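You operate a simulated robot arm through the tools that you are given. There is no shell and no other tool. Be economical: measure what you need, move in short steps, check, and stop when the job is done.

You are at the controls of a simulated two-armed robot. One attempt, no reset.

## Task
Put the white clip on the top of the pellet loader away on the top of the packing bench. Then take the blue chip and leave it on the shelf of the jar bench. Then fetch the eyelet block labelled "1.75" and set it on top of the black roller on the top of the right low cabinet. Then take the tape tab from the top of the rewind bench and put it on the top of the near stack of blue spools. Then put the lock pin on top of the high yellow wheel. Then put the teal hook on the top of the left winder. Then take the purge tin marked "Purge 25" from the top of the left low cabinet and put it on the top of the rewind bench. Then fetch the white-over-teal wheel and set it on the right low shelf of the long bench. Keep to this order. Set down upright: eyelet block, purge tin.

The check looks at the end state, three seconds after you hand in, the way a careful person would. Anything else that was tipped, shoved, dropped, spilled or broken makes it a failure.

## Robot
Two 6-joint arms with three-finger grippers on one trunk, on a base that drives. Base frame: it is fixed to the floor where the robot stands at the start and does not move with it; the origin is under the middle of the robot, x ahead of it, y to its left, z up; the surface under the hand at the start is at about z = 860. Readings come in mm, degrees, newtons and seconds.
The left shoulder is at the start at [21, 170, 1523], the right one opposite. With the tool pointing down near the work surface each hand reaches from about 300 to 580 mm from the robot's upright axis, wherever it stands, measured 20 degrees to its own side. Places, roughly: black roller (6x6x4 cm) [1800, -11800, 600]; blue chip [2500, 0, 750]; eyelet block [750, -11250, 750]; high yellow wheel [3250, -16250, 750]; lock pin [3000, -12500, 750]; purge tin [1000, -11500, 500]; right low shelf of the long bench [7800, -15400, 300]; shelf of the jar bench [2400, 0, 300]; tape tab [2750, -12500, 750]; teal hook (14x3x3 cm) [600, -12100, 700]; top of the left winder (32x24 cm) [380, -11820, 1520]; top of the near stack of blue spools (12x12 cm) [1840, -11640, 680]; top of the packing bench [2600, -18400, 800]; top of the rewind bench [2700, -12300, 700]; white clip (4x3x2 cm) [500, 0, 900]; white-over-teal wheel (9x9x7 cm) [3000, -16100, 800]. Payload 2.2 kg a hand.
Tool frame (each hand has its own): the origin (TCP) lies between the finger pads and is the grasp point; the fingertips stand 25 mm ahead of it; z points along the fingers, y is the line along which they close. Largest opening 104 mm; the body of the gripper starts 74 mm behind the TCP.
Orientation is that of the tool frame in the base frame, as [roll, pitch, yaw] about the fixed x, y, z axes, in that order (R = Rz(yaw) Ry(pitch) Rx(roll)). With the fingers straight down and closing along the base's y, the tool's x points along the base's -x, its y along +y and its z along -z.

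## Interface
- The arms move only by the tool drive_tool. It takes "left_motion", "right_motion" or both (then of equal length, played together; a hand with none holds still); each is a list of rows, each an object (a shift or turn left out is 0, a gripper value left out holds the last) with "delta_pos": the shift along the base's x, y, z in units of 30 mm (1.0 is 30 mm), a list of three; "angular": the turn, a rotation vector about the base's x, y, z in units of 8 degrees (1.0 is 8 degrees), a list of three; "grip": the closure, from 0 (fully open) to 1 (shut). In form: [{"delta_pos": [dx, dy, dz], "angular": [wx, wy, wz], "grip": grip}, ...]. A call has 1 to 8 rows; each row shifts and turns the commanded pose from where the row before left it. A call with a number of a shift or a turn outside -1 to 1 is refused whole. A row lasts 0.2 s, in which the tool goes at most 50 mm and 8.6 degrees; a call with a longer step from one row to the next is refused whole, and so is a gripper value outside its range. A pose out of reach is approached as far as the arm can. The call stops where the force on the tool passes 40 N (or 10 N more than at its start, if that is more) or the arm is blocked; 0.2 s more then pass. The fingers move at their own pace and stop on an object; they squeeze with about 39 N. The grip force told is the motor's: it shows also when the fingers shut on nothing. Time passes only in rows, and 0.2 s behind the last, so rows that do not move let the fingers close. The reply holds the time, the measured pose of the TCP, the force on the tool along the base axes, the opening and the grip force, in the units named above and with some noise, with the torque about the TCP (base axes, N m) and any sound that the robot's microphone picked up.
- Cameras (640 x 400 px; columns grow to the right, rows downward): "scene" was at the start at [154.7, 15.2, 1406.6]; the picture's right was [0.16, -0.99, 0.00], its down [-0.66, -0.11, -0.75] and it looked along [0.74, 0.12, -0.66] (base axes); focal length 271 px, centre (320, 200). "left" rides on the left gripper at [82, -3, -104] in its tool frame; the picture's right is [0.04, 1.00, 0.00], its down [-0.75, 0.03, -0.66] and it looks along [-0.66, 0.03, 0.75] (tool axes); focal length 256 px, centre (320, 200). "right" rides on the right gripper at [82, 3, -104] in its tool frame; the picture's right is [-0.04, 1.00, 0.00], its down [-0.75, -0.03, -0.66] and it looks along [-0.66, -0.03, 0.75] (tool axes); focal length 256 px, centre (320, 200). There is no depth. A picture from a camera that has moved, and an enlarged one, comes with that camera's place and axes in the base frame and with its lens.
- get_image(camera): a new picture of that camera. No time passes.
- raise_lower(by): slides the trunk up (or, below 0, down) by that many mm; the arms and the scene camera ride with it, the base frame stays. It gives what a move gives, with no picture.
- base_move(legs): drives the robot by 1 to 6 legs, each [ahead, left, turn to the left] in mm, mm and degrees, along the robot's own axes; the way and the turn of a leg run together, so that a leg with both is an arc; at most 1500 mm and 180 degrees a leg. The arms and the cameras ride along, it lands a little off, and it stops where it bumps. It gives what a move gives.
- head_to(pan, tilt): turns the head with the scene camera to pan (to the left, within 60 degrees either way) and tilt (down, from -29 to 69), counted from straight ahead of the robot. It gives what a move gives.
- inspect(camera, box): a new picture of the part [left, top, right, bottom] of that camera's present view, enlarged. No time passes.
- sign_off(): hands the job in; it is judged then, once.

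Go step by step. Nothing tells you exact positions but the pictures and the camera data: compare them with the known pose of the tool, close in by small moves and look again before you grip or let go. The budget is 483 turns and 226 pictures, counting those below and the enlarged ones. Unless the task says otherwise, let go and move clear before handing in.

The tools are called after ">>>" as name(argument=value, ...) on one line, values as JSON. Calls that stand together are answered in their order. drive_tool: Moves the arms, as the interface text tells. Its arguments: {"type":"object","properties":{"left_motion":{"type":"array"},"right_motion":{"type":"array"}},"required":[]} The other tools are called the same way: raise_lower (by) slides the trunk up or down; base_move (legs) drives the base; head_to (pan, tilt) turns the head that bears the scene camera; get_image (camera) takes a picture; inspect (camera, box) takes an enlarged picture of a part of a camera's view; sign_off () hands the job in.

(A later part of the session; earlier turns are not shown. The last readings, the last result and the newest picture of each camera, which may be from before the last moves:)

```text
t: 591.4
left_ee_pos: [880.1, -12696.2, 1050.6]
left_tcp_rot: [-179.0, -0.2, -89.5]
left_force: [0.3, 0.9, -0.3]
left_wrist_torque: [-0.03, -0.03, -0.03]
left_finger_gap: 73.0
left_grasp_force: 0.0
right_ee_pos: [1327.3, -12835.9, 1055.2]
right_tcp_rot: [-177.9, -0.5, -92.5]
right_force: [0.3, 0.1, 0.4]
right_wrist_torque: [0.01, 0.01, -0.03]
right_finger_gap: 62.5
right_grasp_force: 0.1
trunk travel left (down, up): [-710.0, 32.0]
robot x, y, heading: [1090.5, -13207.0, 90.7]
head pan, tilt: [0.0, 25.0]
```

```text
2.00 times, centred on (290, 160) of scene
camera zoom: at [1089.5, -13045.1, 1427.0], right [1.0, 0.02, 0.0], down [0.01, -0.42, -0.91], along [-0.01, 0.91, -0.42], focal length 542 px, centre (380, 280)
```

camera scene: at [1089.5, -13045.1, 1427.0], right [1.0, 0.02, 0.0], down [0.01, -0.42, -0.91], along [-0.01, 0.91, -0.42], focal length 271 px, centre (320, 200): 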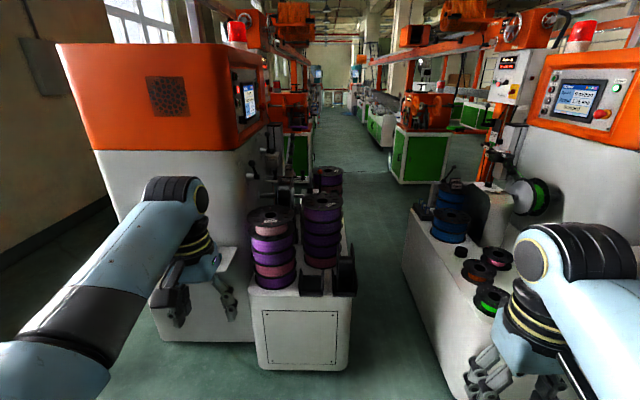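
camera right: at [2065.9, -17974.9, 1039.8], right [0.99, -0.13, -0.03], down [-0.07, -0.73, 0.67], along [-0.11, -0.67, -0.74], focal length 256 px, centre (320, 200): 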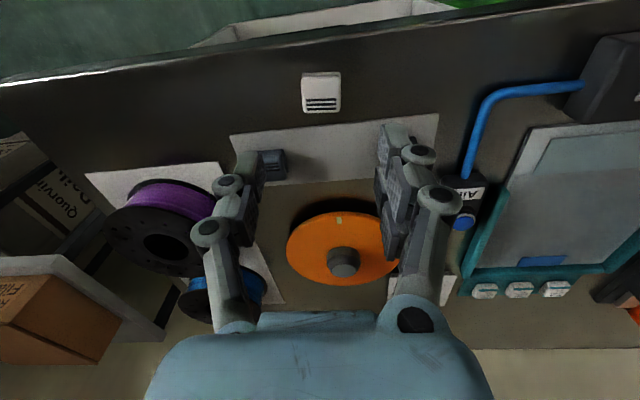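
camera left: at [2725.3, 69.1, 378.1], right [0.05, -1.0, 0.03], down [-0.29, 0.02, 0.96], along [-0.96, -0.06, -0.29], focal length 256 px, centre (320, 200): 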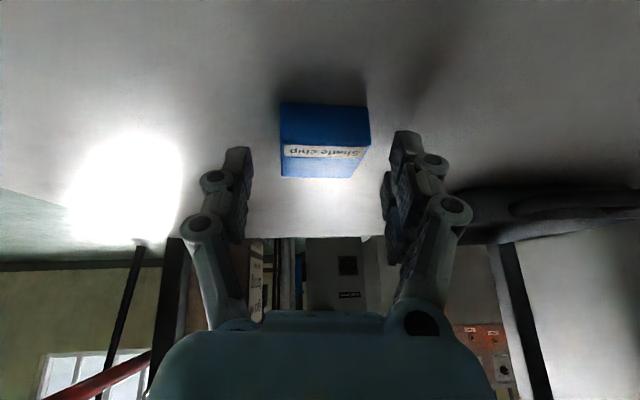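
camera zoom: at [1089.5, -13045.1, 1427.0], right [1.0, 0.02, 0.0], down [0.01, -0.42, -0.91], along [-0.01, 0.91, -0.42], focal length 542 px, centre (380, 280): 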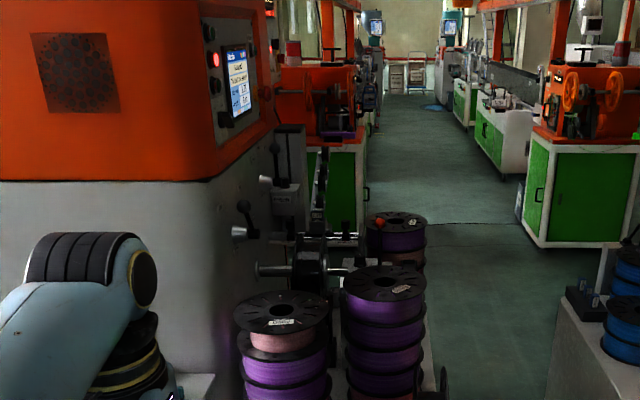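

The eyelet block's rough place falls on the winding mechanism behind the purple spools, so I'll enlarge there more.

>>> inspect(camera="scene", box=[240, 120, 360, 220])

>>> inspect(camera="scene", box=[290, 190, 380, 310])

```text
4.00 times, centred on (300, 170) of scene
camera zoom: at [1089.5, -13045.1, 1427.0], right [1.0, 0.02, 0.0], down [0.01, -0.42, -0.91], along [-0.01, 0.91, -0.42], focal length 1084 px, centre (400, 320)
```

zoom: 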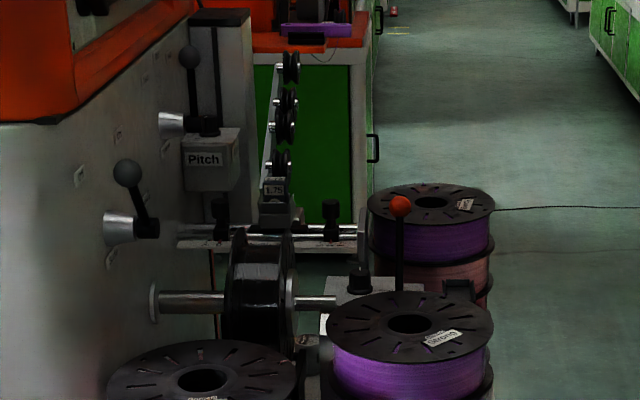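

```text
3.33 times, centred on (335, 250) of scene
camera zoom: at [1089.5, -13045.1, 1427.0], right [1.0, 0.02, 0.0], down [0.01, -0.42, -0.91], along [-0.01, 0.91, -0.42], focal length 904 px, centre (270, 33)
```

zoom: 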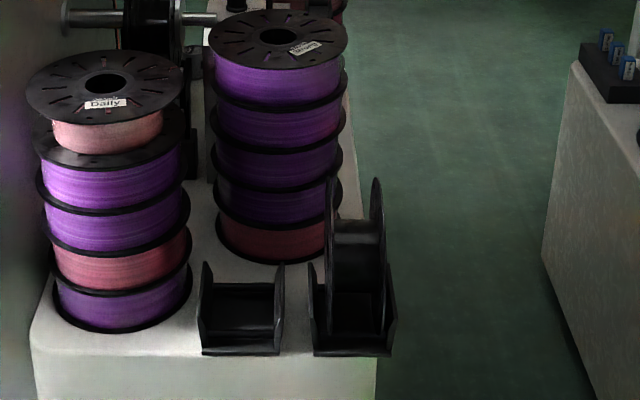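

The block lettered "1.75" sits on the traverse carriage behind the spools, at about (820, −11080), so I'd reach it from the middle aisle. The entry is about 495 mm wide; I'll measure my base width from two trunk heights.

>>> head_to(pan=0, tilt=69)

>>> inspect(camera="scene", box=[220, 260, 420, 400])

>>> raise_lower(by=-350)

>>> get_image(camera="scene")

```text
t: 592.5
left_ee_pos: [881.0, -12696.7, 1050.2]
left_tcp_rot: [-179.0, -0.1, -89.5]
left_force: [0.1, 0.2, -0.5]
left_wrist_torque: [0.0, 0.0, 0.02]
left_finger_gap: 72.6
left_grasp_force: 0.0
right_ee_pos: [1327.9, -12835.2, 1055.4]
right_tcp_rot: [-177.8, -0.4, -92.5]
right_force: [0.4, 0.3, -0.6]
right_wrist_torque: [0.0, -0.03, 0.03]
right_finger_gap: 62.3
right_grasp_force: 0.1
trunk travel left (down, up): [-710.0, 32.0]
robot x, y, heading: [1090.6, -13210.5, 90.7]
head pan, tilt: [0.0, 68.8]
```

```text
2.86 times, centred on (320, 330) of scene
camera zoom: at [1090.1, -13081.4, 1367.6], right [1.0, 0.02, 0.0], down [0.02, -0.93, -0.36], along [-0.01, 0.36, -0.93], focal length 774 px, centre (320, -171)
```

zoom: 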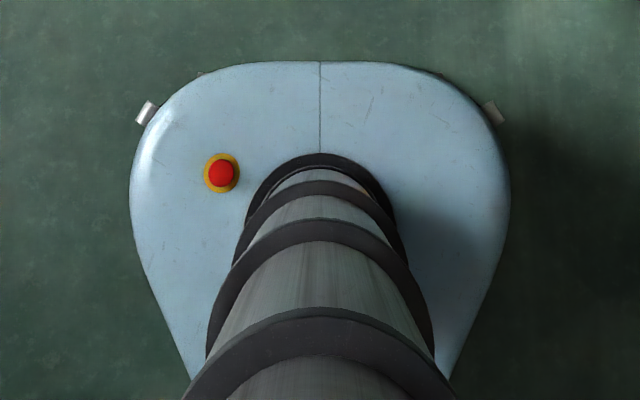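

```text
t: 595.9
left_ee_pos: [881.0, -12696.7, 700.6]
left_tcp_rot: [-179.0, -0.1, -89.5]
left_force: [0.3, -0.1, -0.2]
left_wrist_torque: [0.02, -0.01, 0.04]
left_finger_gap: 72.9
left_grasp_force: 0.0
right_ee_pos: [1327.3, -12836.0, 705.1]
right_tcp_rot: [-178.0, -0.4, -92.4]
right_force: [0.4, -0.5, -0.2]
right_wrist_torque: [-0.05, -0.01, 0.02]
right_finger_gap: 62.3
right_grasp_force: 0.1
trunk travel left (down, up): [-360.0, 382.0]
robot x, y, heading: [1086.8, -13207.5, 91.1]
head pan, tilt: [0.0, 68.8]
```

```text
147 pictures are left
camera scene: at [1090.0, -13075.3, 1012.7], right [1.0, 0.02, 0.0], down [0.02, -0.93, -0.36], along [-0.01, 0.36, -0.93], focal length 271 px, centre (320, 200)
```

scene: 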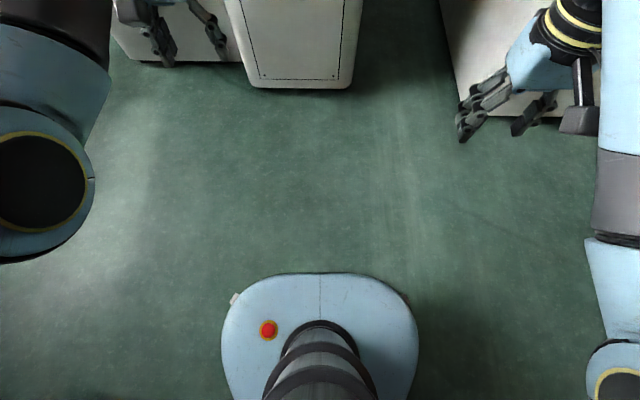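

The base measures about 497 mm wide and the gap roughly 525 mm: tight but perhaps passable. I'll raise the trunk, line up in front of the gap at x ≈ 1470, and measure it from there.

>>> raise_lower(by=350)

>>> base_move(legs=[[0, -385, -0.7], [400, 0, 0]])

>>> head_to(pan=0, tilt=60)

>>> get_image(camera="scene")

```text
t: 599.3
left_ee_pos: [881.5, -12697.5, 1050.9]
left_tcp_rot: [-179.1, 0.0, -89.5]
left_force: [-0.3, -0.5, 0.4]
left_wrist_torque: [-0.01, 0.02, -0.03]
left_finger_gap: 72.7
left_grasp_force: 0.0
right_ee_pos: [1327.0, -12835.6, 1055.7]
right_tcp_rot: [-178.0, -0.3, -92.5]
right_force: [-1.1, 0.2, -0.2]
right_wrist_torque: [0.0, 0.03, 0.01]
right_finger_gap: 62.6
right_grasp_force: 0.1
trunk travel left (down, up): [-710.0, 32.0]
robot x, y, heading: [1090.4, -13209.9, 90.9]
head pan, tilt: [0.0, 68.8]
```

```text
t: 603.8
left_ee_pos: [1258.9, -12288.5, 1050.3]
left_tcp_rot: [-179.0, -0.1, -89.4]
left_force: [0.9, -0.8, 0.0]
left_wrist_torque: [0.0, -0.01, 0.01]
left_finger_gap: 72.7
left_grasp_force: 0.1
right_ee_pos: [1705.7, -12427.0, 1055.4]
right_tcp_rot: [-177.9, -0.4, -92.4]
right_force: [0.7, -0.5, 0.6]
right_wrist_torque: [-0.03, -0.01, 0.0]
right_finger_gap: 62.7
right_grasp_force: 0.0
trunk travel left (down, up): [-710.0, 32.0]
robot x, y, heading: [1470.6, -12798.4, 90.7]
head pan, tilt: [0.0, 68.8]
```

```text
t: 604.5
left_ee_pos: [1258.3, -12288.5, 1050.2]
left_tcp_rot: [-179.0, -0.1, -89.6]
left_force: [-1.1, -0.6, -0.7]
left_wrist_torque: [0.02, -0.03, 0.0]
left_finger_gap: 72.7
left_grasp_force: 0.1
right_ee_pos: [1705.3, -12427.1, 1054.3]
right_tcp_rot: [-177.9, -0.5, -92.5]
right_force: [-0.3, -0.5, 0.4]
right_wrist_torque: [0.03, 0.03, 0.0]
right_finger_gap: 62.1
right_grasp_force: 0.1
trunk travel left (down, up): [-710.0, 32.0]
robot x, y, heading: [1470.0, -12804.7, 90.9]
head pan, tilt: [0.0, 60.0]
```

```text
146 pictures are left
camera scene: at [1468.0, -12662.5, 1376.9], right [1.0, 0.02, 0.0], down [0.01, -0.87, -0.5], along [-0.01, 0.5, -0.87], focal length 271 px, centre (320, 200)
```

scene: 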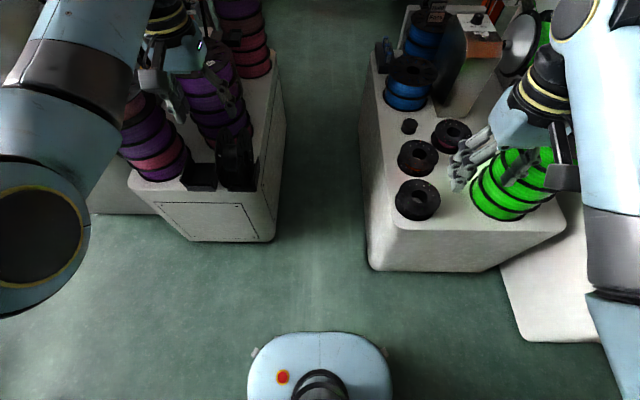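

The gap between the low cabinets is only about 490 mm, so my base won't fit. Behind the left winder the line looks open between the puller (y ≈ −9800) and the orange post (585, −10850), so I'll go round by the window aisle and look there.

>>> base_move(legs=[[-150, 0, 0], [0, 0, 89], [1050, 0, 0], [1050, 0, 0], [0, 0, -89]])

>>> base_move(legs=[[1250, 0, 0], [1250, 0, 0], [0, 0, -60]])

>>> head_to(pan=-20, tilt=18)

>>> get_image(camera="scene")

```text
t: 623.6
left_ee_pos: [-845.4, -12458.6, 1051.5]
left_tcp_rot: [-179.0, -0.1, -89.8]
left_force: [-1.0, -0.5, 0.1]
left_wrist_torque: [-0.02, 0.01, 0.01]
left_finger_gap: 73.2
left_grasp_force: 0.0
right_ee_pos: [-398.7, -12599.9, 1055.1]
right_tcp_rot: [-177.9, -0.4, -92.9]
right_force: [0.6, 0.9, -0.2]
right_wrist_torque: [0.06, -0.02, -0.02]
right_finger_gap: 62.4
right_grasp_force: 0.1
trunk travel left (down, up): [-710.0, 32.0]
robot x, y, heading: [-636.6, -12972.2, 90.7]
head pan, tilt: [0.0, 60.0]
```

```text
t: 638.6
left_ee_pos: [-346.6, -9997.4, 1051.6]
left_tcp_rot: [-179.0, -0.1, -149.3]
left_force: [-0.5, 0.5, 0.1]
left_wrist_torque: [-0.01, 0.01, -0.03]
left_finger_gap: 72.9
left_grasp_force: 0.0
right_ee_pos: [-242.7, -10452.6, 1055.3]
right_tcp_rot: [-177.8, -0.4, -152.4]
right_force: [0.5, -0.3, -0.1]
right_wrist_torque: [0.0, 0.0, -0.05]
right_finger_gap: 62.5
right_grasp_force: 0.1
trunk travel left (down, up): [-710.0, 32.0]
robot x, y, heading: [-686.2, -10436.2, 31.1]
head pan, tilt: [0.0, 60.0]
```

```text
t: 639.7
left_ee_pos: [-346.7, -9996.1, 1050.7]
left_tcp_rot: [-178.9, 0.0, -149.4]
left_force: [-0.8, -1.0, -0.6]
left_wrist_torque: [0.01, -0.01, -0.01]
left_finger_gap: 72.6
left_grasp_force: 0.0
right_ee_pos: [-242.9, -10453.0, 1054.2]
right_tcp_rot: [-177.9, -0.5, -152.4]
right_force: [0.8, -0.6, 0.3]
right_wrist_torque: [0.0, 0.01, -0.02]
right_finger_gap: 62.2
right_grasp_force: 0.1
trunk travel left (down, up): [-710.0, 32.0]
robot x, y, heading: [-687.3, -10435.1, 31.0]
head pan, tilt: [-20.0, 18.0]
```

```text
145 pictures are left
camera scene: at [-531.0, -10379.9, 1438.2], right [0.19, -0.98, 0.0], down [-0.3, -0.06, -0.95], along [0.93, 0.18, -0.31], focal length 271 px, centre (320, 200)
```

scene: 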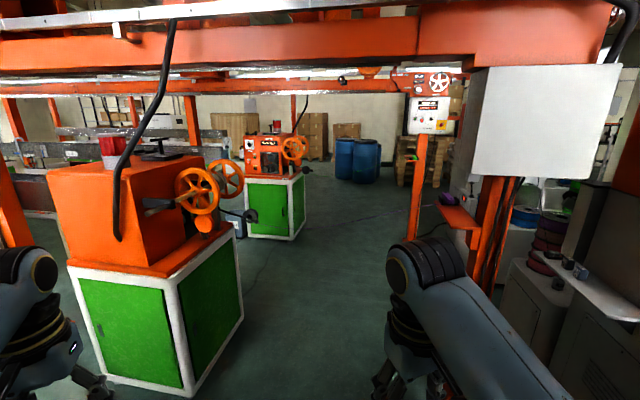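

The way behind the winder is open: puller side at y ≈ −9530, post at about −10850, with the beam overhead at roughly z 1520–1570. I'll lower the trunk 300 mm and cross along y ≈ −10230.

>>> raise_lower(by=-300)

>>> base_move(legs=[[0, 0, -31], [0, 200, 0]])

>>> head_to(pan=0, tilt=18)

>>> get_image(camera="scene")

```text
t: 642.7
left_ee_pos: [-347.1, -9996.9, 749.7]
left_tcp_rot: [-179.0, -0.2, -149.4]
left_force: [0.9, 0.5, 0.0]
left_wrist_torque: [0.02, 0.05, -0.02]
left_finger_gap: 72.8
left_grasp_force: 0.2
right_ee_pos: [-242.2, -10452.4, 756.5]
right_tcp_rot: [-177.9, -0.2, -152.5]
right_force: [-0.6, -0.3, -0.4]
right_wrist_torque: [0.02, 0.01, -0.02]
right_finger_gap: 62.7
right_grasp_force: 0.0
trunk travel left (down, up): [-410.0, 332.0]
robot x, y, heading: [-684.1, -10435.7, 31.3]
head pan, tilt: [-20.0, 18.0]
```

```text
t: 645.8
left_ee_pos: [-171.2, -10026.7, 750.9]
left_tcp_rot: [-179.0, 0.0, 179.9]
left_force: [-0.2, 0.2, 0.4]
left_wrist_torque: [-0.04, 0.01, 0.01]
left_finger_gap: 72.8
left_grasp_force: 0.0
right_ee_pos: [-314.9, -10471.5, 755.5]
right_tcp_rot: [-177.9, -0.3, 176.9]
right_force: [-0.5, 0.2, 0.2]
right_wrist_torque: [-0.01, -0.02, 0.0]
right_finger_gap: 62.5
right_grasp_force: 0.0
trunk travel left (down, up): [-410.0, 332.0]
robot x, y, heading: [-684.1, -10228.3, 0.4]
head pan, tilt: [-20.0, 18.0]
```

```text
t: 646.7
left_ee_pos: [-170.5, -10025.8, 751.2]
left_tcp_rot: [-179.1, -0.2, 179.9]
left_force: [-0.2, 0.2, 0.9]
left_wrist_torque: [0.02, -0.03, 0.03]
left_finger_gap: 72.9
left_grasp_force: 0.0
right_ee_pos: [-315.2, -10471.8, 756.0]
right_tcp_rot: [-177.8, -0.5, 176.9]
right_force: [-1.2, 0.3, 0.1]
right_wrist_torque: [-0.01, -0.02, 0.02]
right_finger_gap: 62.3
right_grasp_force: 0.0
trunk travel left (down, up): [-410.0, 332.0]
robot x, y, heading: [-685.3, -10230.7, 0.6]
head pan, tilt: [0.0, 18.0]
```

```text
144 pictures are left
camera scene: at [-516.6, -10229.9, 1135.0], right [0.01, -1.0, 0.0], down [-0.31, 0.0, -0.95], along [0.95, 0.01, -0.31], focal length 271 px, centre (320, 200)
```

scene: 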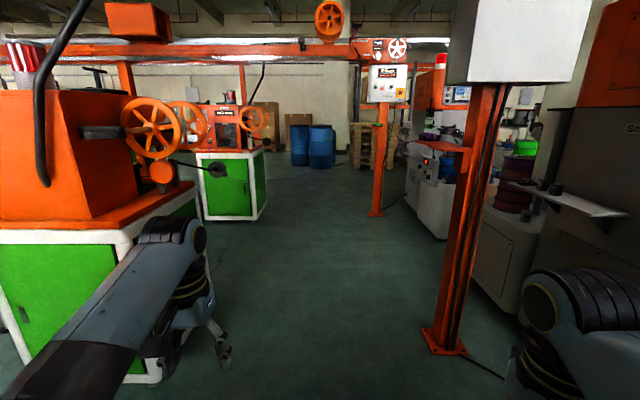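

At arm height there's a crank knob on the left (z ≈ 830) and a plate on the post on the right (z ≈ 1000). I'll lower the trunk further so the elbows pass under both, shift to y ≈ −10150, and cross.

>>> raise_lower(by=-290)

>>> base_move(legs=[[0, 75, -0.5], [700, 0, 0]])

>>> get_image(camera="scene")

```text
t: 649.6
left_ee_pos: [-171.2, -10027.8, 460.9]
left_tcp_rot: [-179.0, -0.1, 179.9]
left_force: [-0.3, -0.7, 0.2]
left_wrist_torque: [-0.03, 0.03, 0.02]
left_finger_gap: 72.9
left_grasp_force: 0.1
right_ee_pos: [-314.7, -10470.7, 466.3]
right_tcp_rot: [-177.8, -0.3, 176.8]
right_force: [-0.2, 0.4, -0.1]
right_wrist_torque: [0.02, 0.02, 0.0]
right_finger_gap: 62.3
right_grasp_force: 0.1
trunk travel left (down, up): [-120.0, 622.0]
robot x, y, heading: [-688.8, -10230.2, 0.3]
head pan, tilt: [0.0, 18.0]
```

```text
t: 654.1
left_ee_pos: [532.7, -9950.3, 459.5]
left_tcp_rot: [-179.1, -0.2, 180.0]
left_force: [0.9, -0.3, 0.1]
left_wrist_torque: [0.03, -0.02, -0.03]
left_finger_gap: 72.5
left_grasp_force: 0.1
right_ee_pos: [390.3, -10395.6, 465.0]
right_tcp_rot: [-177.9, -0.4, 177.0]
right_force: [1.1, -0.4, -0.3]
right_wrist_torque: [0.0, -0.01, -0.02]
right_finger_gap: 62.6
right_grasp_force: 0.2
trunk travel left (down, up): [-120.0, 622.0]
robot x, y, heading: [16.6, -10152.0, 0.7]
head pan, tilt: [0.0, 18.0]
```

```text
143 pictures are left
camera scene: at [206.7, -10153.2, 835.3], right [0.01, -1.0, 0.0], down [-0.31, 0.0, -0.95], along [0.95, 0.01, -0.31], focal length 271 px, centre (320, 200)
```

scene: 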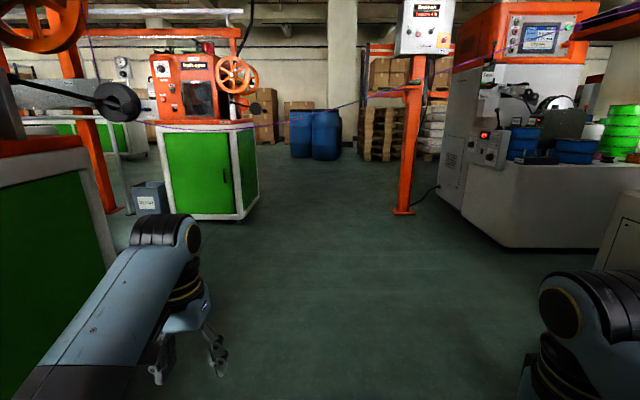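

A thin purple strand crosses ahead at about z 840, apparently running from the puller to the winder. I'll look right along it before going further.

>>> head_to(pan=-50, tilt=0)

>>> get_image(camera="scene")

>>> head_to(pan=10, tilt=0)

>>> get_image(camera="scene")

```text
t: 655.2
left_ee_pos: [532.6, -9949.5, 461.2]
left_tcp_rot: [-179.0, -0.1, 180.0]
left_force: [-0.5, 0.1, -0.3]
left_wrist_torque: [0.02, 0.05, -0.01]
left_finger_gap: 73.2
left_grasp_force: 0.1
right_ee_pos: [389.8, -10395.6, 464.6]
right_tcp_rot: [-177.9, -0.4, 176.9]
right_force: [-0.1, 0.6, -0.2]
right_wrist_torque: [0.0, 0.02, 0.01]
right_finger_gap: 62.7
right_grasp_force: 0.0
trunk travel left (down, up): [-120.0, 622.0]
robot x, y, heading: [18.1, -10157.3, 0.2]
head pan, tilt: [-50.0, 0.0]
```

```text
142 pictures are left
camera scene: at [171.8, -10222.4, 864.3], right [-0.76, -0.65, 0.0], down [0.0, 0.0, -1.0], along [0.65, -0.76, 0.0], focal length 271 px, centre (320, 200)
```

scene: 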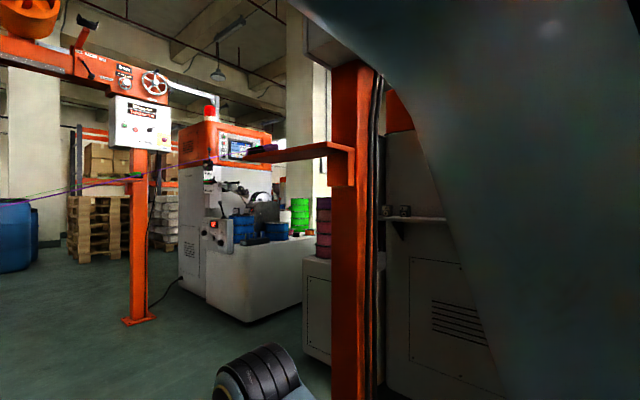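

```text
t: 656.5
left_ee_pos: [533.9, -9950.2, 460.6]
left_tcp_rot: [-178.9, -0.1, 180.0]
left_force: [0.0, -0.1, -0.4]
left_wrist_torque: [-0.01, 0.05, -0.03]
left_finger_gap: 72.9
left_grasp_force: 0.0
right_ee_pos: [390.8, -10396.0, 465.7]
right_tcp_rot: [-177.9, -0.3, 176.9]
right_force: [-0.2, 0.3, 0.0]
right_wrist_torque: [-0.01, -0.02, 0.0]
right_finger_gap: 62.4
right_grasp_force: 0.1
trunk travel left (down, up): [-120.0, 622.0]
robot x, y, heading: [21.2, -10153.1, 0.4]
head pan, tilt: [10.0, 0.0]
```

```text
141 pictures are left
camera scene: at [202.0, -10137.7, 864.4], right [0.18, -0.98, 0.0], down [0.0, 0.0, -1.0], along [0.98, 0.18, 0.0], focal length 271 px, centre (320, 200)
```

scene: 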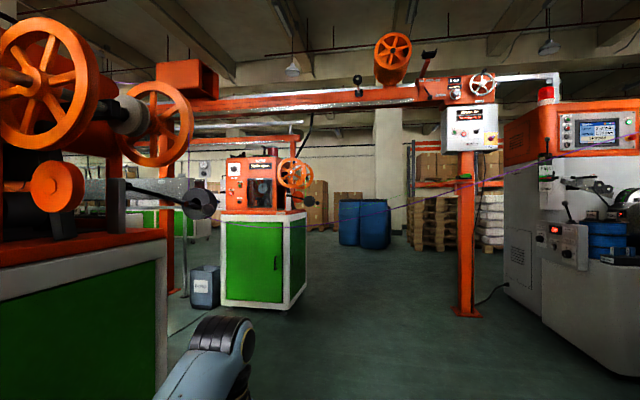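

The strand sags from the puller's roller (z ≈ 850) up to a guide on the post's plate (z ≈ 1000). I'll enlarge it to fix its height along the way.

>>> inspect(camera="scene", box=[180, 110, 640, 290])

```text
1.39 times, centred on (410, 200) of scene
camera zoom: at [202.0, -10137.7, 864.4], right [0.18, -0.98, 0.0], down [0.0, 0.0, -1.0], along [0.98, 0.18, 0.0], focal length 377 px, centre (195, 200)
```

zoom: 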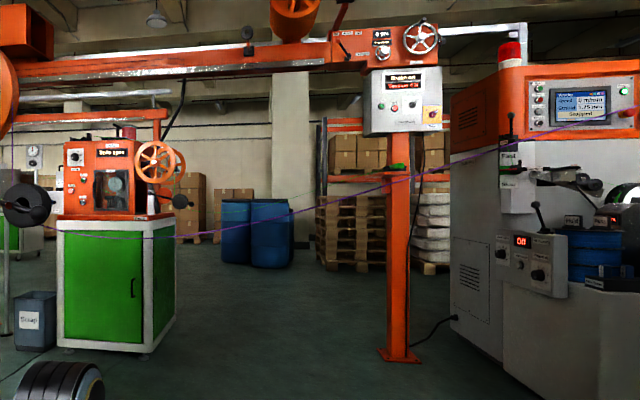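

I have the strand's height now: about 843 at y = −10180, 916 at −10400, 950 at −10500, at x ≈ 840. With the trunk at its lowest my top should be about 890, so I'll pass beneath it near y ≈ −10580, swinging round the post.

>>> raise_lower(by=-118)

>>> base_move(legs=[[400, -75, 0]])

>>> head_to(pan=-30, tilt=15)

>>> get_image(camera="scene")

```text
t: 658.0
left_ee_pos: [533.9, -9949.9, 343.7]
left_tcp_rot: [-179.1, -0.1, 179.9]
left_force: [-0.1, 0.5, 0.3]
left_wrist_torque: [0.01, 0.0, -0.01]
left_finger_gap: 73.1
left_grasp_force: 0.0
right_ee_pos: [390.9, -10396.5, 347.6]
right_tcp_rot: [-178.0, -0.3, 176.9]
right_force: [-0.1, 0.4, 0.4]
right_wrist_torque: [0.02, 0.02, -0.01]
right_finger_gap: 62.4
right_grasp_force: 0.0
trunk travel left (down, up): [-2.0, 740.0]
robot x, y, heading: [22.0, -10156.4, 0.4]
head pan, tilt: [10.0, 0.0]
```

```text
t: 660.5
left_ee_pos: [927.8, -10031.4, 342.5]
left_tcp_rot: [-179.0, -0.1, 179.1]
left_force: [-0.1, 0.2, -0.1]
left_wrist_torque: [0.01, 0.0, -0.03]
left_finger_gap: 72.9
left_grasp_force: 0.0
right_ee_pos: [779.0, -10475.1, 347.1]
right_tcp_rot: [-177.9, -0.4, 176.2]
right_force: [1.0, -0.5, 0.8]
right_wrist_torque: [0.02, 0.03, -0.02]
right_finger_gap: 62.1
right_grasp_force: 0.1
trunk travel left (down, up): [-2.0, 740.0]
robot x, y, heading: [407.7, -10229.5, -0.5]
head pan, tilt: [10.0, 0.0]
```

```text
t: 661.6
left_ee_pos: [928.6, -10031.2, 341.9]
left_tcp_rot: [-179.0, -0.1, 179.2]
left_force: [-0.6, -0.1, 0.6]
left_wrist_torque: [-0.03, 0.02, 0.0]
left_finger_gap: 72.9
left_grasp_force: 0.0
right_ee_pos: [778.5, -10474.3, 346.7]
right_tcp_rot: [-177.8, -0.4, 176.1]
right_force: [-1.0, 0.1, -0.4]
right_wrist_torque: [0.0, 0.03, 0.04]
right_finger_gap: 62.2
right_grasp_force: 0.0
trunk travel left (down, up): [-2.0, 740.0]
robot x, y, heading: [408.2, -10230.2, -0.4]
head pan, tilt: [-30.0, 15.0]
```

```text
139 pictures are left
camera scene: at [595.7, -10276.7, 722.9], right [-0.5, -0.86, 0.0], down [-0.22, 0.13, -0.97], along [0.83, -0.49, -0.26], focal length 271 px, centre (320, 200)
```

scene: 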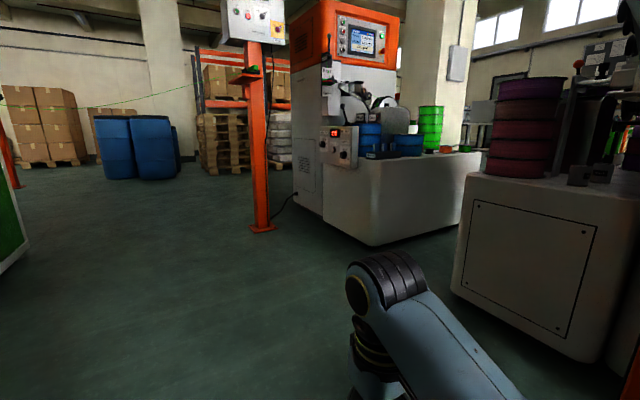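

The middle area is open beyond, and the left cabinet's back face is at y ≈ −11400, x 763–1231. Moving diagonally round the post now, then under the strand.

>>> base_move(legs=[[310, -345, 0.4]])

>>> base_move(legs=[[300, 0, 0]])

>>> base_move(legs=[[350, 0, 0]])

>>> get_image(camera="scene")

```text
t: 664.4
left_ee_pos: [1245.8, -10375.7, 342.8]
left_tcp_rot: [-179.1, -0.3, 178.2]
left_force: [1.1, -1.4, 0.2]
left_wrist_torque: [0.08, 0.06, -0.05]
left_finger_gap: 72.8
left_grasp_force: 0.0
right_ee_pos: [1088.5, -10815.2, 348.1]
right_tcp_rot: [-177.8, -0.5, 175.1]
right_force: [-0.1, -0.3, 0.2]
right_wrist_torque: [0.06, -0.05, 0.06]
right_finger_gap: 62.4
right_grasp_force: 0.0
trunk travel left (down, up): [-2.0, 740.0]
robot x, y, heading: [723.8, -10565.9, -1.6]
head pan, tilt: [-30.0, 15.0]
```

```text
t: 666.5
left_ee_pos: [1548.4, -10380.0, 343.0]
left_tcp_rot: [-179.0, -0.1, 178.3]
left_force: [0.4, -0.7, 0.0]
left_wrist_torque: [0.02, 0.01, -0.04]
left_finger_gap: 72.8
left_grasp_force: 0.1
right_ee_pos: [1392.8, -10821.1, 346.5]
right_tcp_rot: [-177.9, -0.4, 175.3]
right_force: [0.1, -0.4, 0.4]
right_wrist_torque: [-0.03, -0.03, 0.01]
right_finger_gap: 62.5
right_grasp_force: 0.1
trunk travel left (down, up): [-2.0, 740.0]
robot x, y, heading: [1028.6, -10574.6, -1.2]
head pan, tilt: [-30.0, 15.0]
```

```text
t: 668.8
left_ee_pos: [1911.1, -10384.4, 341.7]
left_tcp_rot: [-179.0, -0.1, 178.6]
left_force: [1.0, -0.1, -0.8]
left_wrist_torque: [-0.01, 0.01, 0.03]
left_finger_gap: 72.6
left_grasp_force: 0.0
right_ee_pos: [1757.7, -10826.1, 345.4]
right_tcp_rot: [-177.8, -0.4, 175.6]
right_force: [-0.4, -0.5, 1.0]
right_wrist_torque: [-0.05, 0.01, 0.03]
right_finger_gap: 62.7
right_grasp_force: 0.1
trunk travel left (down, up): [-2.0, 740.0]
robot x, y, heading: [1393.9, -10578.9, -0.7]
head pan, tilt: [-30.0, 15.0]
```

```text
138 pictures are left
camera scene: at [1575.7, -10626.4, 722.9], right [-0.51, -0.86, 0.0], down [-0.22, 0.13, -0.97], along [0.83, -0.5, -0.26], focal length 271 px, centre (320, 200)
```

scene: 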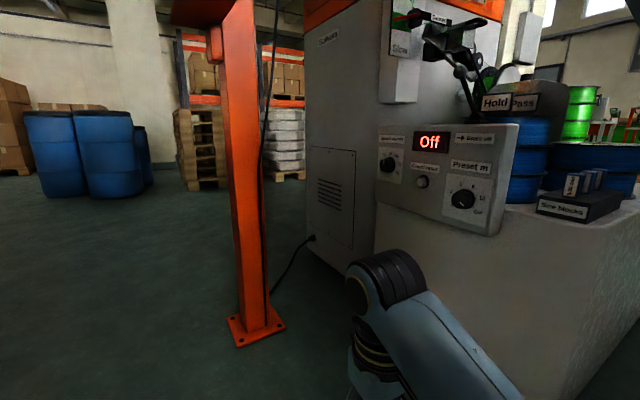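

I'm past the strand. I'll turn left through north to face south-west toward the eyelet block, then step back before raising the trunk.

>>> base_move(legs=[[200, 0, 0], [0, 0, 112], [0, 0, 112]])

>>> raise_lower(by=350)

>>> raise_lower(by=230)

>>> head_to(pan=0, tilt=25)

>>> get_image(camera="scene")

```text
t: 679.8
left_ee_pos: [1351.8, -11081.8, 342.4]
left_tcp_rot: [-179.0, -0.1, 42.6]
left_force: [0.6, -0.2, -0.5]
left_wrist_torque: [-0.06, 0.01, -0.01]
left_finger_gap: 72.7
left_grasp_force: 0.0
right_ee_pos: [1156.2, -10655.6, 346.1]
right_tcp_rot: [-178.0, -0.4, 39.6]
right_force: [0.6, -0.3, 0.8]
right_wrist_torque: [0.02, 0.03, 0.0]
right_finger_gap: 62.4
right_grasp_force: 0.1
trunk travel left (down, up): [-2.0, 740.0]
robot x, y, heading: [1587.5, -10583.5, -136.8]
head pan, tilt: [-30.0, 15.0]
```

```text
t: 683.2
left_ee_pos: [1351.2, -11080.0, 692.0]
left_tcp_rot: [-178.9, -0.2, 42.6]
left_force: [0.1, -0.5, 0.3]
left_wrist_torque: [-0.02, 0.04, 0.0]
left_finger_gap: 72.8
left_grasp_force: 0.1
right_ee_pos: [1154.4, -10656.8, 696.1]
right_tcp_rot: [-177.9, -0.4, 39.6]
right_force: [0.3, -0.3, 0.2]
right_wrist_torque: [-0.01, -0.02, 0.03]
right_finger_gap: 62.3
right_grasp_force: 0.0
trunk travel left (down, up): [-352.0, 390.0]
robot x, y, heading: [1586.0, -10577.8, -136.9]
head pan, tilt: [-30.0, 15.0]
```

```text
t: 685.6
left_ee_pos: [1351.5, -11080.6, 921.8]
left_tcp_rot: [-179.0, -0.2, 42.6]
left_force: [-0.9, -0.3, 0.4]
left_wrist_torque: [0.02, 0.03, 0.01]
left_finger_gap: 72.8
left_grasp_force: 0.1
right_ee_pos: [1154.8, -10655.6, 926.1]
right_tcp_rot: [-177.9, -0.4, 39.6]
right_force: [0.0, 0.5, 0.3]
right_wrist_torque: [0.01, -0.02, -0.03]
right_finger_gap: 62.6
right_grasp_force: 0.1
trunk travel left (down, up): [-582.0, 160.0]
robot x, y, heading: [1587.7, -10578.2, -136.9]
head pan, tilt: [-30.0, 15.0]
```

```text
t: 686.5
left_ee_pos: [1351.8, -11080.1, 921.9]
left_tcp_rot: [-179.0, -0.1, 42.6]
left_force: [-0.7, -0.2, -0.1]
left_wrist_torque: [-0.02, -0.02, 0.01]
left_finger_gap: 73.0
left_grasp_force: 0.0
right_ee_pos: [1154.6, -10656.4, 926.6]
right_tcp_rot: [-177.9, -0.4, 39.6]
right_force: [-0.2, -0.5, 0.2]
right_wrist_torque: [-0.02, -0.01, 0.0]
right_finger_gap: 62.5
right_grasp_force: 0.1
trunk travel left (down, up): [-582.0, 160.0]
robot x, y, heading: [1588.9, -10581.6, -137.0]
head pan, tilt: [0.0, 25.0]
```

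```text
137 pictures are left
camera scene: at [1472.3, -10691.0, 1298.6], right [-0.68, 0.73, 0.0], down [0.31, 0.29, -0.91], along [-0.66, -0.62, -0.42], focal length 271 px, centre (320, 200)
```

scene: 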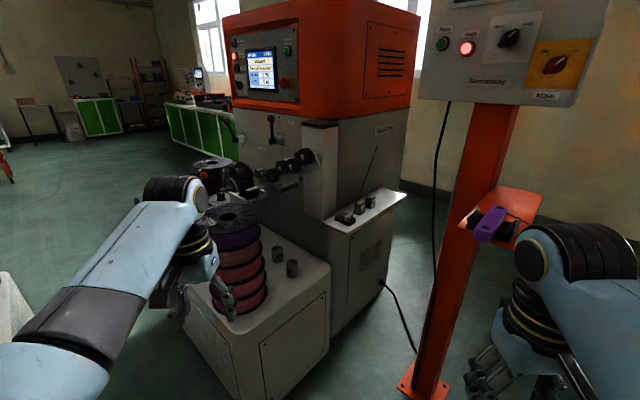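

Good view of the back of the left winder: its cabinet holds two small grey tins. I'll enlarge to find the eyelet block and read the labels.

>>> inspect(camera="scene", box=[180, 130, 420, 290])

>>> inspect(camera="scene", box=[190, 140, 310, 220])

```text
2.50 times, centred on (300, 210) of scene
camera zoom: at [1472.3, -10691.0, 1298.6], right [-0.68, 0.73, 0.0], down [0.31, 0.29, -0.91], along [-0.66, -0.62, -0.42], focal length 678 px, centre (370, 175)
```

zoom: 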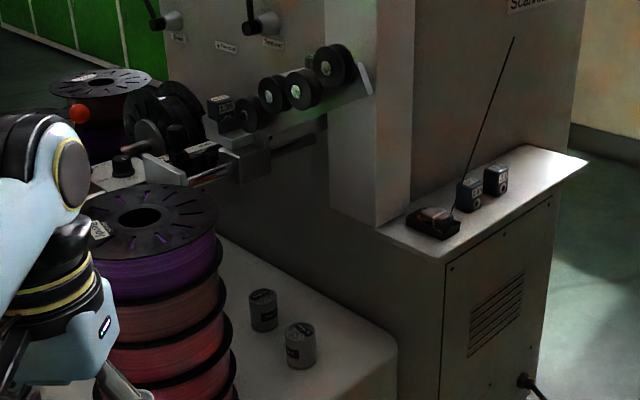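

```text
5.00 times, centred on (250, 180) of scene
camera zoom: at [1472.3, -10691.0, 1298.6], right [-0.68, 0.73, 0.0], down [0.31, 0.29, -0.91], along [-0.66, -0.62, -0.42], focal length 1356 px, centre (670, 300)
```

zoom: 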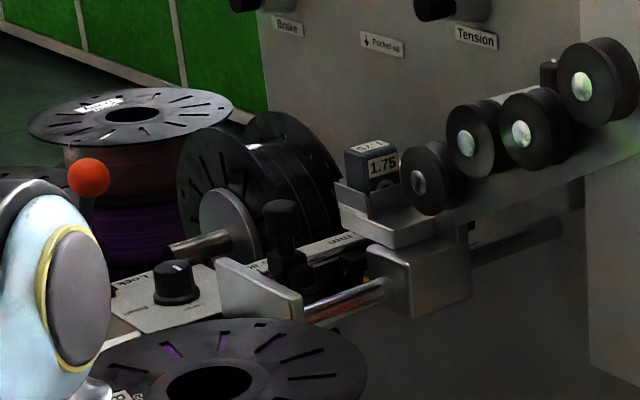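

A "1.75" block sits in the holder on the traverse carriage, and two similar blocks stand on the back shelf. I'll check the labels on those.

>>> inspect(camera="scene", box=[335, 185, 395, 235])

>>> inspect(camera="scene", box=[255, 235, 315, 285])

```text
8.00 times, centred on (365, 210) of scene
camera zoom: at [1472.3, -10691.0, 1298.6], right [-0.68, 0.73, 0.0], down [0.31, 0.29, -0.91], along [-0.66, -0.62, -0.42], focal length 2169 px, centre (-40, 120)
```

zoom: 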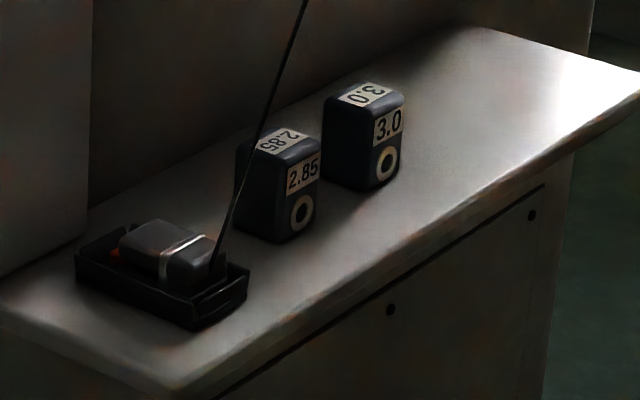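

```text
8.00 times, centred on (285, 260) of scene
camera zoom: at [1472.3, -10691.0, 1298.6], right [-0.68, 0.73, 0.0], down [0.31, 0.29, -0.91], along [-0.66, -0.62, -0.42], focal length 2169 px, centre (600, -280)
```

zoom: 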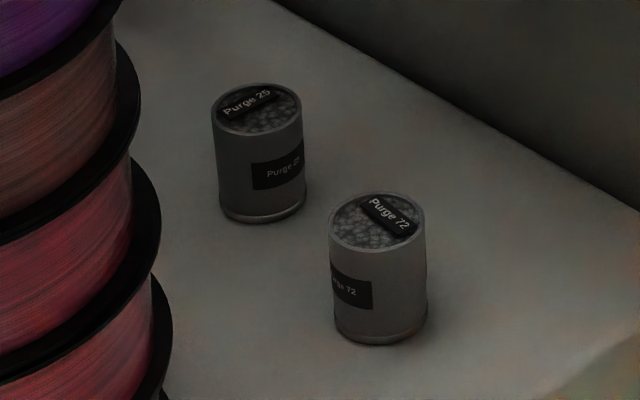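

Purge 25 is the left tin. The 1.75 block triangulates to about (890, −11563, 941) on the carriage, so I'll approach from the north-east with the left hand. First I raise the trunk and swing the right hand outward, away from the strand and rollers.

>>> raise_lower(by=150)

>>> drive_tool(right_motion=[{"delta_pos": [0.1, 0.95, 0]}, {"delta_pos": [0.1, 0.95, 0]}, {"delta_pos": [0.1, 0.95, 0]}, {"delta_pos": [0.1, 0.95, 0]}, {"delta_pos": [0.1, 0.95, 0]}, {"delta_pos": [0.1, 0.95, 0]}, {"delta_pos": [0.1, 0.95, 0]}, {}])

```text
t: 688.3
left_ee_pos: [1351.7, -11080.8, 1071.2]
left_tcp_rot: [-178.9, -0.2, 42.5]
left_force: [0.0, -0.1, 0.0]
left_wrist_torque: [-0.01, -0.02, 0.02]
left_finger_gap: 72.6
left_grasp_force: 0.1
right_ee_pos: [1153.6, -10656.1, 1076.5]
right_tcp_rot: [-178.0, -0.4, 39.6]
right_force: [-0.7, 0.6, -0.2]
right_wrist_torque: [0.03, -0.01, 0.01]
right_finger_gap: 62.3
right_grasp_force: 0.1
trunk travel left (down, up): [-732.0, 10.0]
robot x, y, heading: [1591.2, -10579.3, -137.1]
head pan, tilt: [0.0, 25.0]
```

```text
t: 690.1
left_ee_pos: [1351.6, -11081.3, 1071.7]
left_tcp_rot: [-179.0, -0.1, 42.6]
left_force: [0.1, 0.5, 0.2]
left_wrist_torque: [0.0, 0.01, 0.01]
left_finger_gap: 73.0
left_grasp_force: 0.0
right_ee_pos: [1175.0, -10458.8, 1075.1]
right_tcp_rot: [-177.9, -0.4, 39.6]
right_force: [0.1, 0.2, 1.5]
right_wrist_torque: [0.06, 0.01, -0.01]
right_finger_gap: 62.5
right_grasp_force: 0.0
trunk travel left (down, up): [-732.0, 10.0]
robot x, y, heading: [1589.5, -10580.0, -137.1]
head pan, tilt: [0.0, 25.0]
```

Right arm is stowed to the side. Now turning to face west, drawing the left hand back 100 mm, and sidling south to about (1420, −11060).

>>> base_move(legs=[[0, 0, -43]])

>>> drive_tool(left_motion=[{"delta_pos": [0.85, 0, 0]}, {"delta_pos": [0.85, 0, 0]}, {"delta_pos": [0.85, 0, 0]}, {"delta_pos": [0.85, 0, 0]}, {}])

>>> base_move(legs=[[170, 250, 0], [0, 230, 0]])

>>> head_to(pan=20, tilt=35)

>>> get_image(camera="scene")

>>> get_image(camera="left")

```text
t: 692.5
left_ee_pos: [1073.4, -10778.8, 1071.7]
left_tcp_rot: [-179.1, -0.1, -0.7]
left_force: [0.3, -0.3, 0.1]
left_wrist_torque: [0.01, -0.03, 0.01]
left_finger_gap: 72.7
left_grasp_force: 0.0
right_ee_pos: [1374.1, -10207.1, 1075.3]
right_tcp_rot: [-177.9, -0.4, -4.0]
right_force: [0.2, -0.4, -0.2]
right_wrist_torque: [0.01, -0.01, 0.02]
right_finger_gap: 62.3
right_grasp_force: 0.1
trunk travel left (down, up): [-732.0, 10.0]
robot x, y, heading: [1590.0, -10580.1, 179.6]
head pan, tilt: [0.0, 25.0]
```

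```text
t: 693.7
left_ee_pos: [1174.6, -10780.1, 1075.0]
left_tcp_rot: [-179.0, -0.2, -0.8]
left_force: [-0.5, -0.6, -0.1]
left_wrist_torque: [-0.01, -0.03, 0.01]
left_finger_gap: 73.1
left_grasp_force: 0.0
right_ee_pos: [1374.9, -10206.0, 1076.4]
right_tcp_rot: [-178.0, -0.4, -3.9]
right_force: [0.2, -0.5, -0.2]
right_wrist_torque: [0.03, -0.03, -0.01]
right_finger_gap: 62.2
right_grasp_force: 0.0
trunk travel left (down, up): [-732.0, 10.0]
robot x, y, heading: [1593.3, -10581.7, 179.6]
head pan, tilt: [0.0, 25.0]
```

```text
t: 697.1
left_ee_pos: [1004.4, -11259.2, 1075.1]
left_tcp_rot: [-179.1, -0.1, -0.7]
left_force: [-0.2, 0.6, -1.3]
left_wrist_torque: [0.02, -0.01, 0.0]
left_finger_gap: 72.8
left_grasp_force: 0.2
right_ee_pos: [1202.6, -10686.1, 1075.7]
right_tcp_rot: [-177.9, -0.4, -3.7]
right_force: [-1.1, 0.3, 0.5]
right_wrist_torque: [0.04, 0.01, -0.01]
right_finger_gap: 62.4
right_grasp_force: 0.1
trunk travel left (down, up): [-732.0, 10.0]
robot x, y, heading: [1419.8, -11058.2, 179.9]
head pan, tilt: [0.0, 25.0]
```

```text
t: 697.9
left_ee_pos: [1005.1, -11258.9, 1073.9]
left_tcp_rot: [-179.1, -0.2, -0.7]
left_force: [-0.9, 0.4, 0.0]
left_wrist_torque: [-0.02, -0.04, -0.04]
left_finger_gap: 72.9
left_grasp_force: 0.0
right_ee_pos: [1202.3, -10685.5, 1075.6]
right_tcp_rot: [-177.9, -0.4, -3.8]
right_force: [0.3, -0.2, -0.7]
right_wrist_torque: [-0.02, 0.03, -0.04]
right_finger_gap: 62.5
right_grasp_force: 0.0
trunk travel left (down, up): [-732.0, 10.0]
robot x, y, heading: [1419.4, -11061.0, 179.8]
head pan, tilt: [20.0, 35.0]
```

```text
132 pictures are left
camera scene: at [1267.5, -11087.1, 1433.3], right [-0.34, 0.94, 0.0], down [0.54, 0.19, -0.82], along [-0.77, -0.28, -0.57], focal length 271 px, centre (320, 200)
```

scene: 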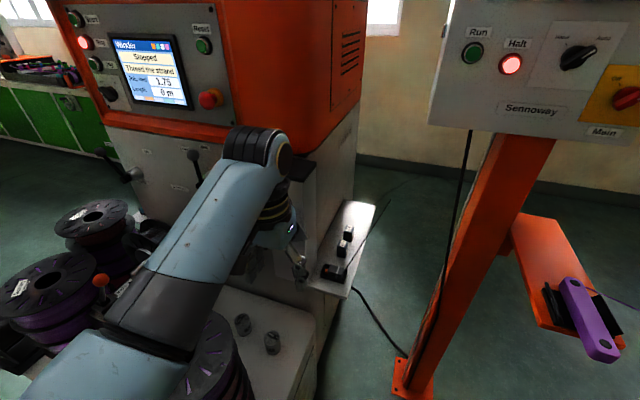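

```text
131 pictures are left
camera left: at [1086.2, -11258.9, 1178.9], right [0.03, -1.0, -0.02], down [-0.76, -0.03, 0.65], along [-0.65, -0.01, -0.76], focal length 256 px, centre (320, 200)
```

left: 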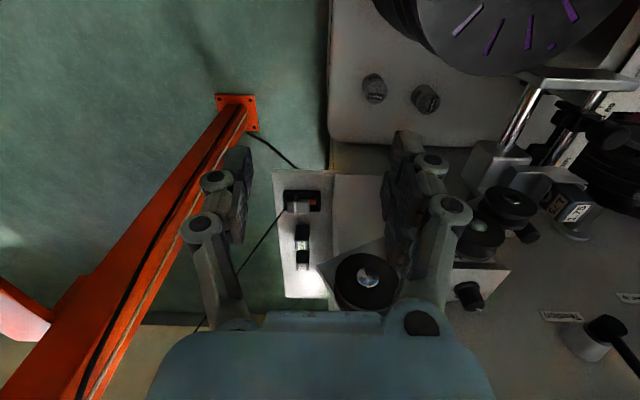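

The winder screen says the strand isn't threaded, so the rollers are free, and the 1.75 block reads (880, −11570), with rollers just north of it. I'll bring the hand closer for a better look.

>>> drive_tool(left_motion=[{"delta_pos": [-0.1, -0.95, 0]}, {"delta_pos": [-0.1, -0.95, 0]}, {"delta_pos": [-0.1, -0.95, 0]}, {"delta_pos": [-0.1, -0.95, 0]}, {"delta_pos": [-0.1, -0.95, 0]}, {"delta_pos": [-0.1, -0.95, 0]}, {"delta_pos": [-0.1, -0.95, 0]}, {"delta_pos": [-0.1, -0.95, 0]}])

>>> get_image(camera="left")

```text
t: 699.7
left_ee_pos: [980.3, -11486.0, 1072.4]
left_tcp_rot: [-179.0, -0.1, -0.7]
left_force: [-0.6, -0.1, -0.5]
left_wrist_torque: [0.04, 0.03, 0.01]
left_finger_gap: 73.0
left_grasp_force: 0.1
right_ee_pos: [1203.7, -10685.4, 1076.4]
right_tcp_rot: [-177.8, -0.4, -3.8]
right_force: [-0.1, -0.2, -1.2]
right_wrist_torque: [0.02, 0.0, -0.01]
right_finger_gap: 62.4
right_grasp_force: 0.0
trunk travel left (down, up): [-732.0, 10.0]
robot x, y, heading: [1418.1, -11058.9, 179.9]
head pan, tilt: [20.0, 35.0]
```

```text
130 pictures are left
camera left: at [1060.6, -11485.8, 1177.0], right [0.03, -1.0, -0.02], down [-0.76, -0.03, 0.65], along [-0.65, -0.01, -0.76], focal length 256 px, centre (320, 200)
```

left: 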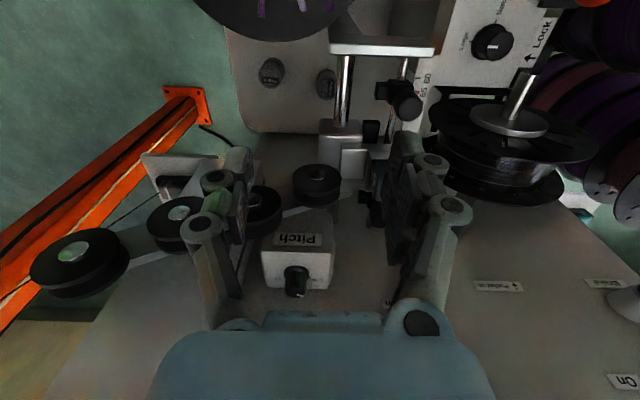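

The block is hidden behind a finger. I'll shift south so it appears between them.

>>> drive_tool(left_motion=[{"delta_pos": [0.5, -0.95, 0]}, {"delta_pos": [0.5, -0.95, 0]}, {"delta_pos": [0.2, -0.8, 0]}, {}])

>>> get_image(camera="left")

```text
t: 700.7
left_ee_pos: [1016.4, -11568.3, 1073.0]
left_tcp_rot: [-179.0, -0.1, -0.7]
left_force: [0.4, 0.4, -0.3]
left_wrist_torque: [0.0, 0.03, 0.02]
left_finger_gap: 72.8
left_grasp_force: 0.0
right_ee_pos: [1202.4, -10685.5, 1076.6]
right_tcp_rot: [-177.9, -0.4, -3.8]
right_force: [-0.3, 0.7, -0.5]
right_wrist_torque: [0.02, 0.02, 0.02]
right_finger_gap: 62.5
right_grasp_force: 0.2
trunk travel left (down, up): [-732.0, 10.0]
robot x, y, heading: [1420.6, -11058.3, 180.0]
head pan, tilt: [20.0, 35.0]
```

```text
129 pictures are left
camera left: at [1097.7, -11567.5, 1177.2], right [0.03, -1.0, -0.02], down [-0.76, -0.03, 0.65], along [-0.65, -0.01, -0.76], focal length 256 px, centre (320, 200)
```

left: 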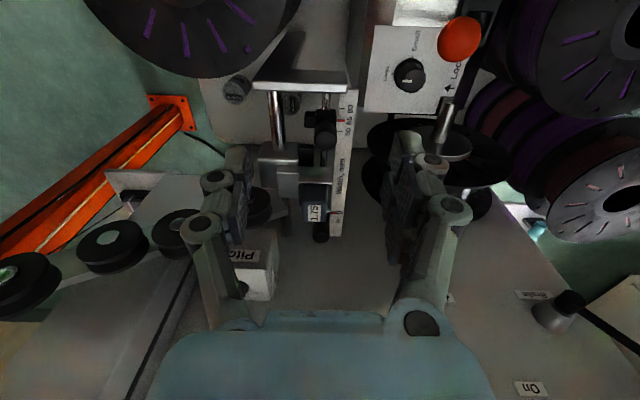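

>>> inspect(camera="left", box=[240, 80, 400, 260])

```text
2.22 times, centred on (320, 170) of left
camera zoom: at [1097.7, -11567.5, 1177.2], right [0.03, -1.0, -0.02], down [-0.76, -0.03, 0.65], along [-0.65, -0.01, -0.76], focal length 569 px, centre (320, 267)
```

zoom: 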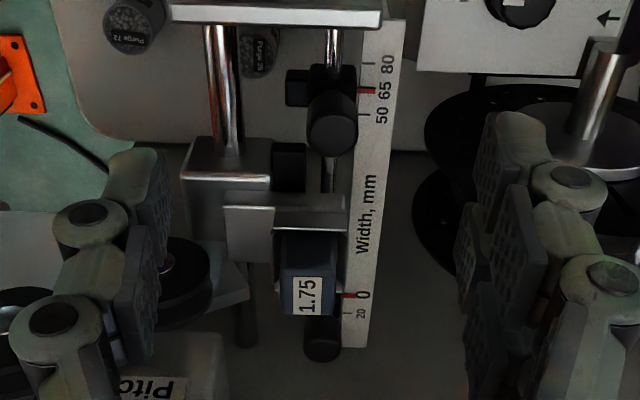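

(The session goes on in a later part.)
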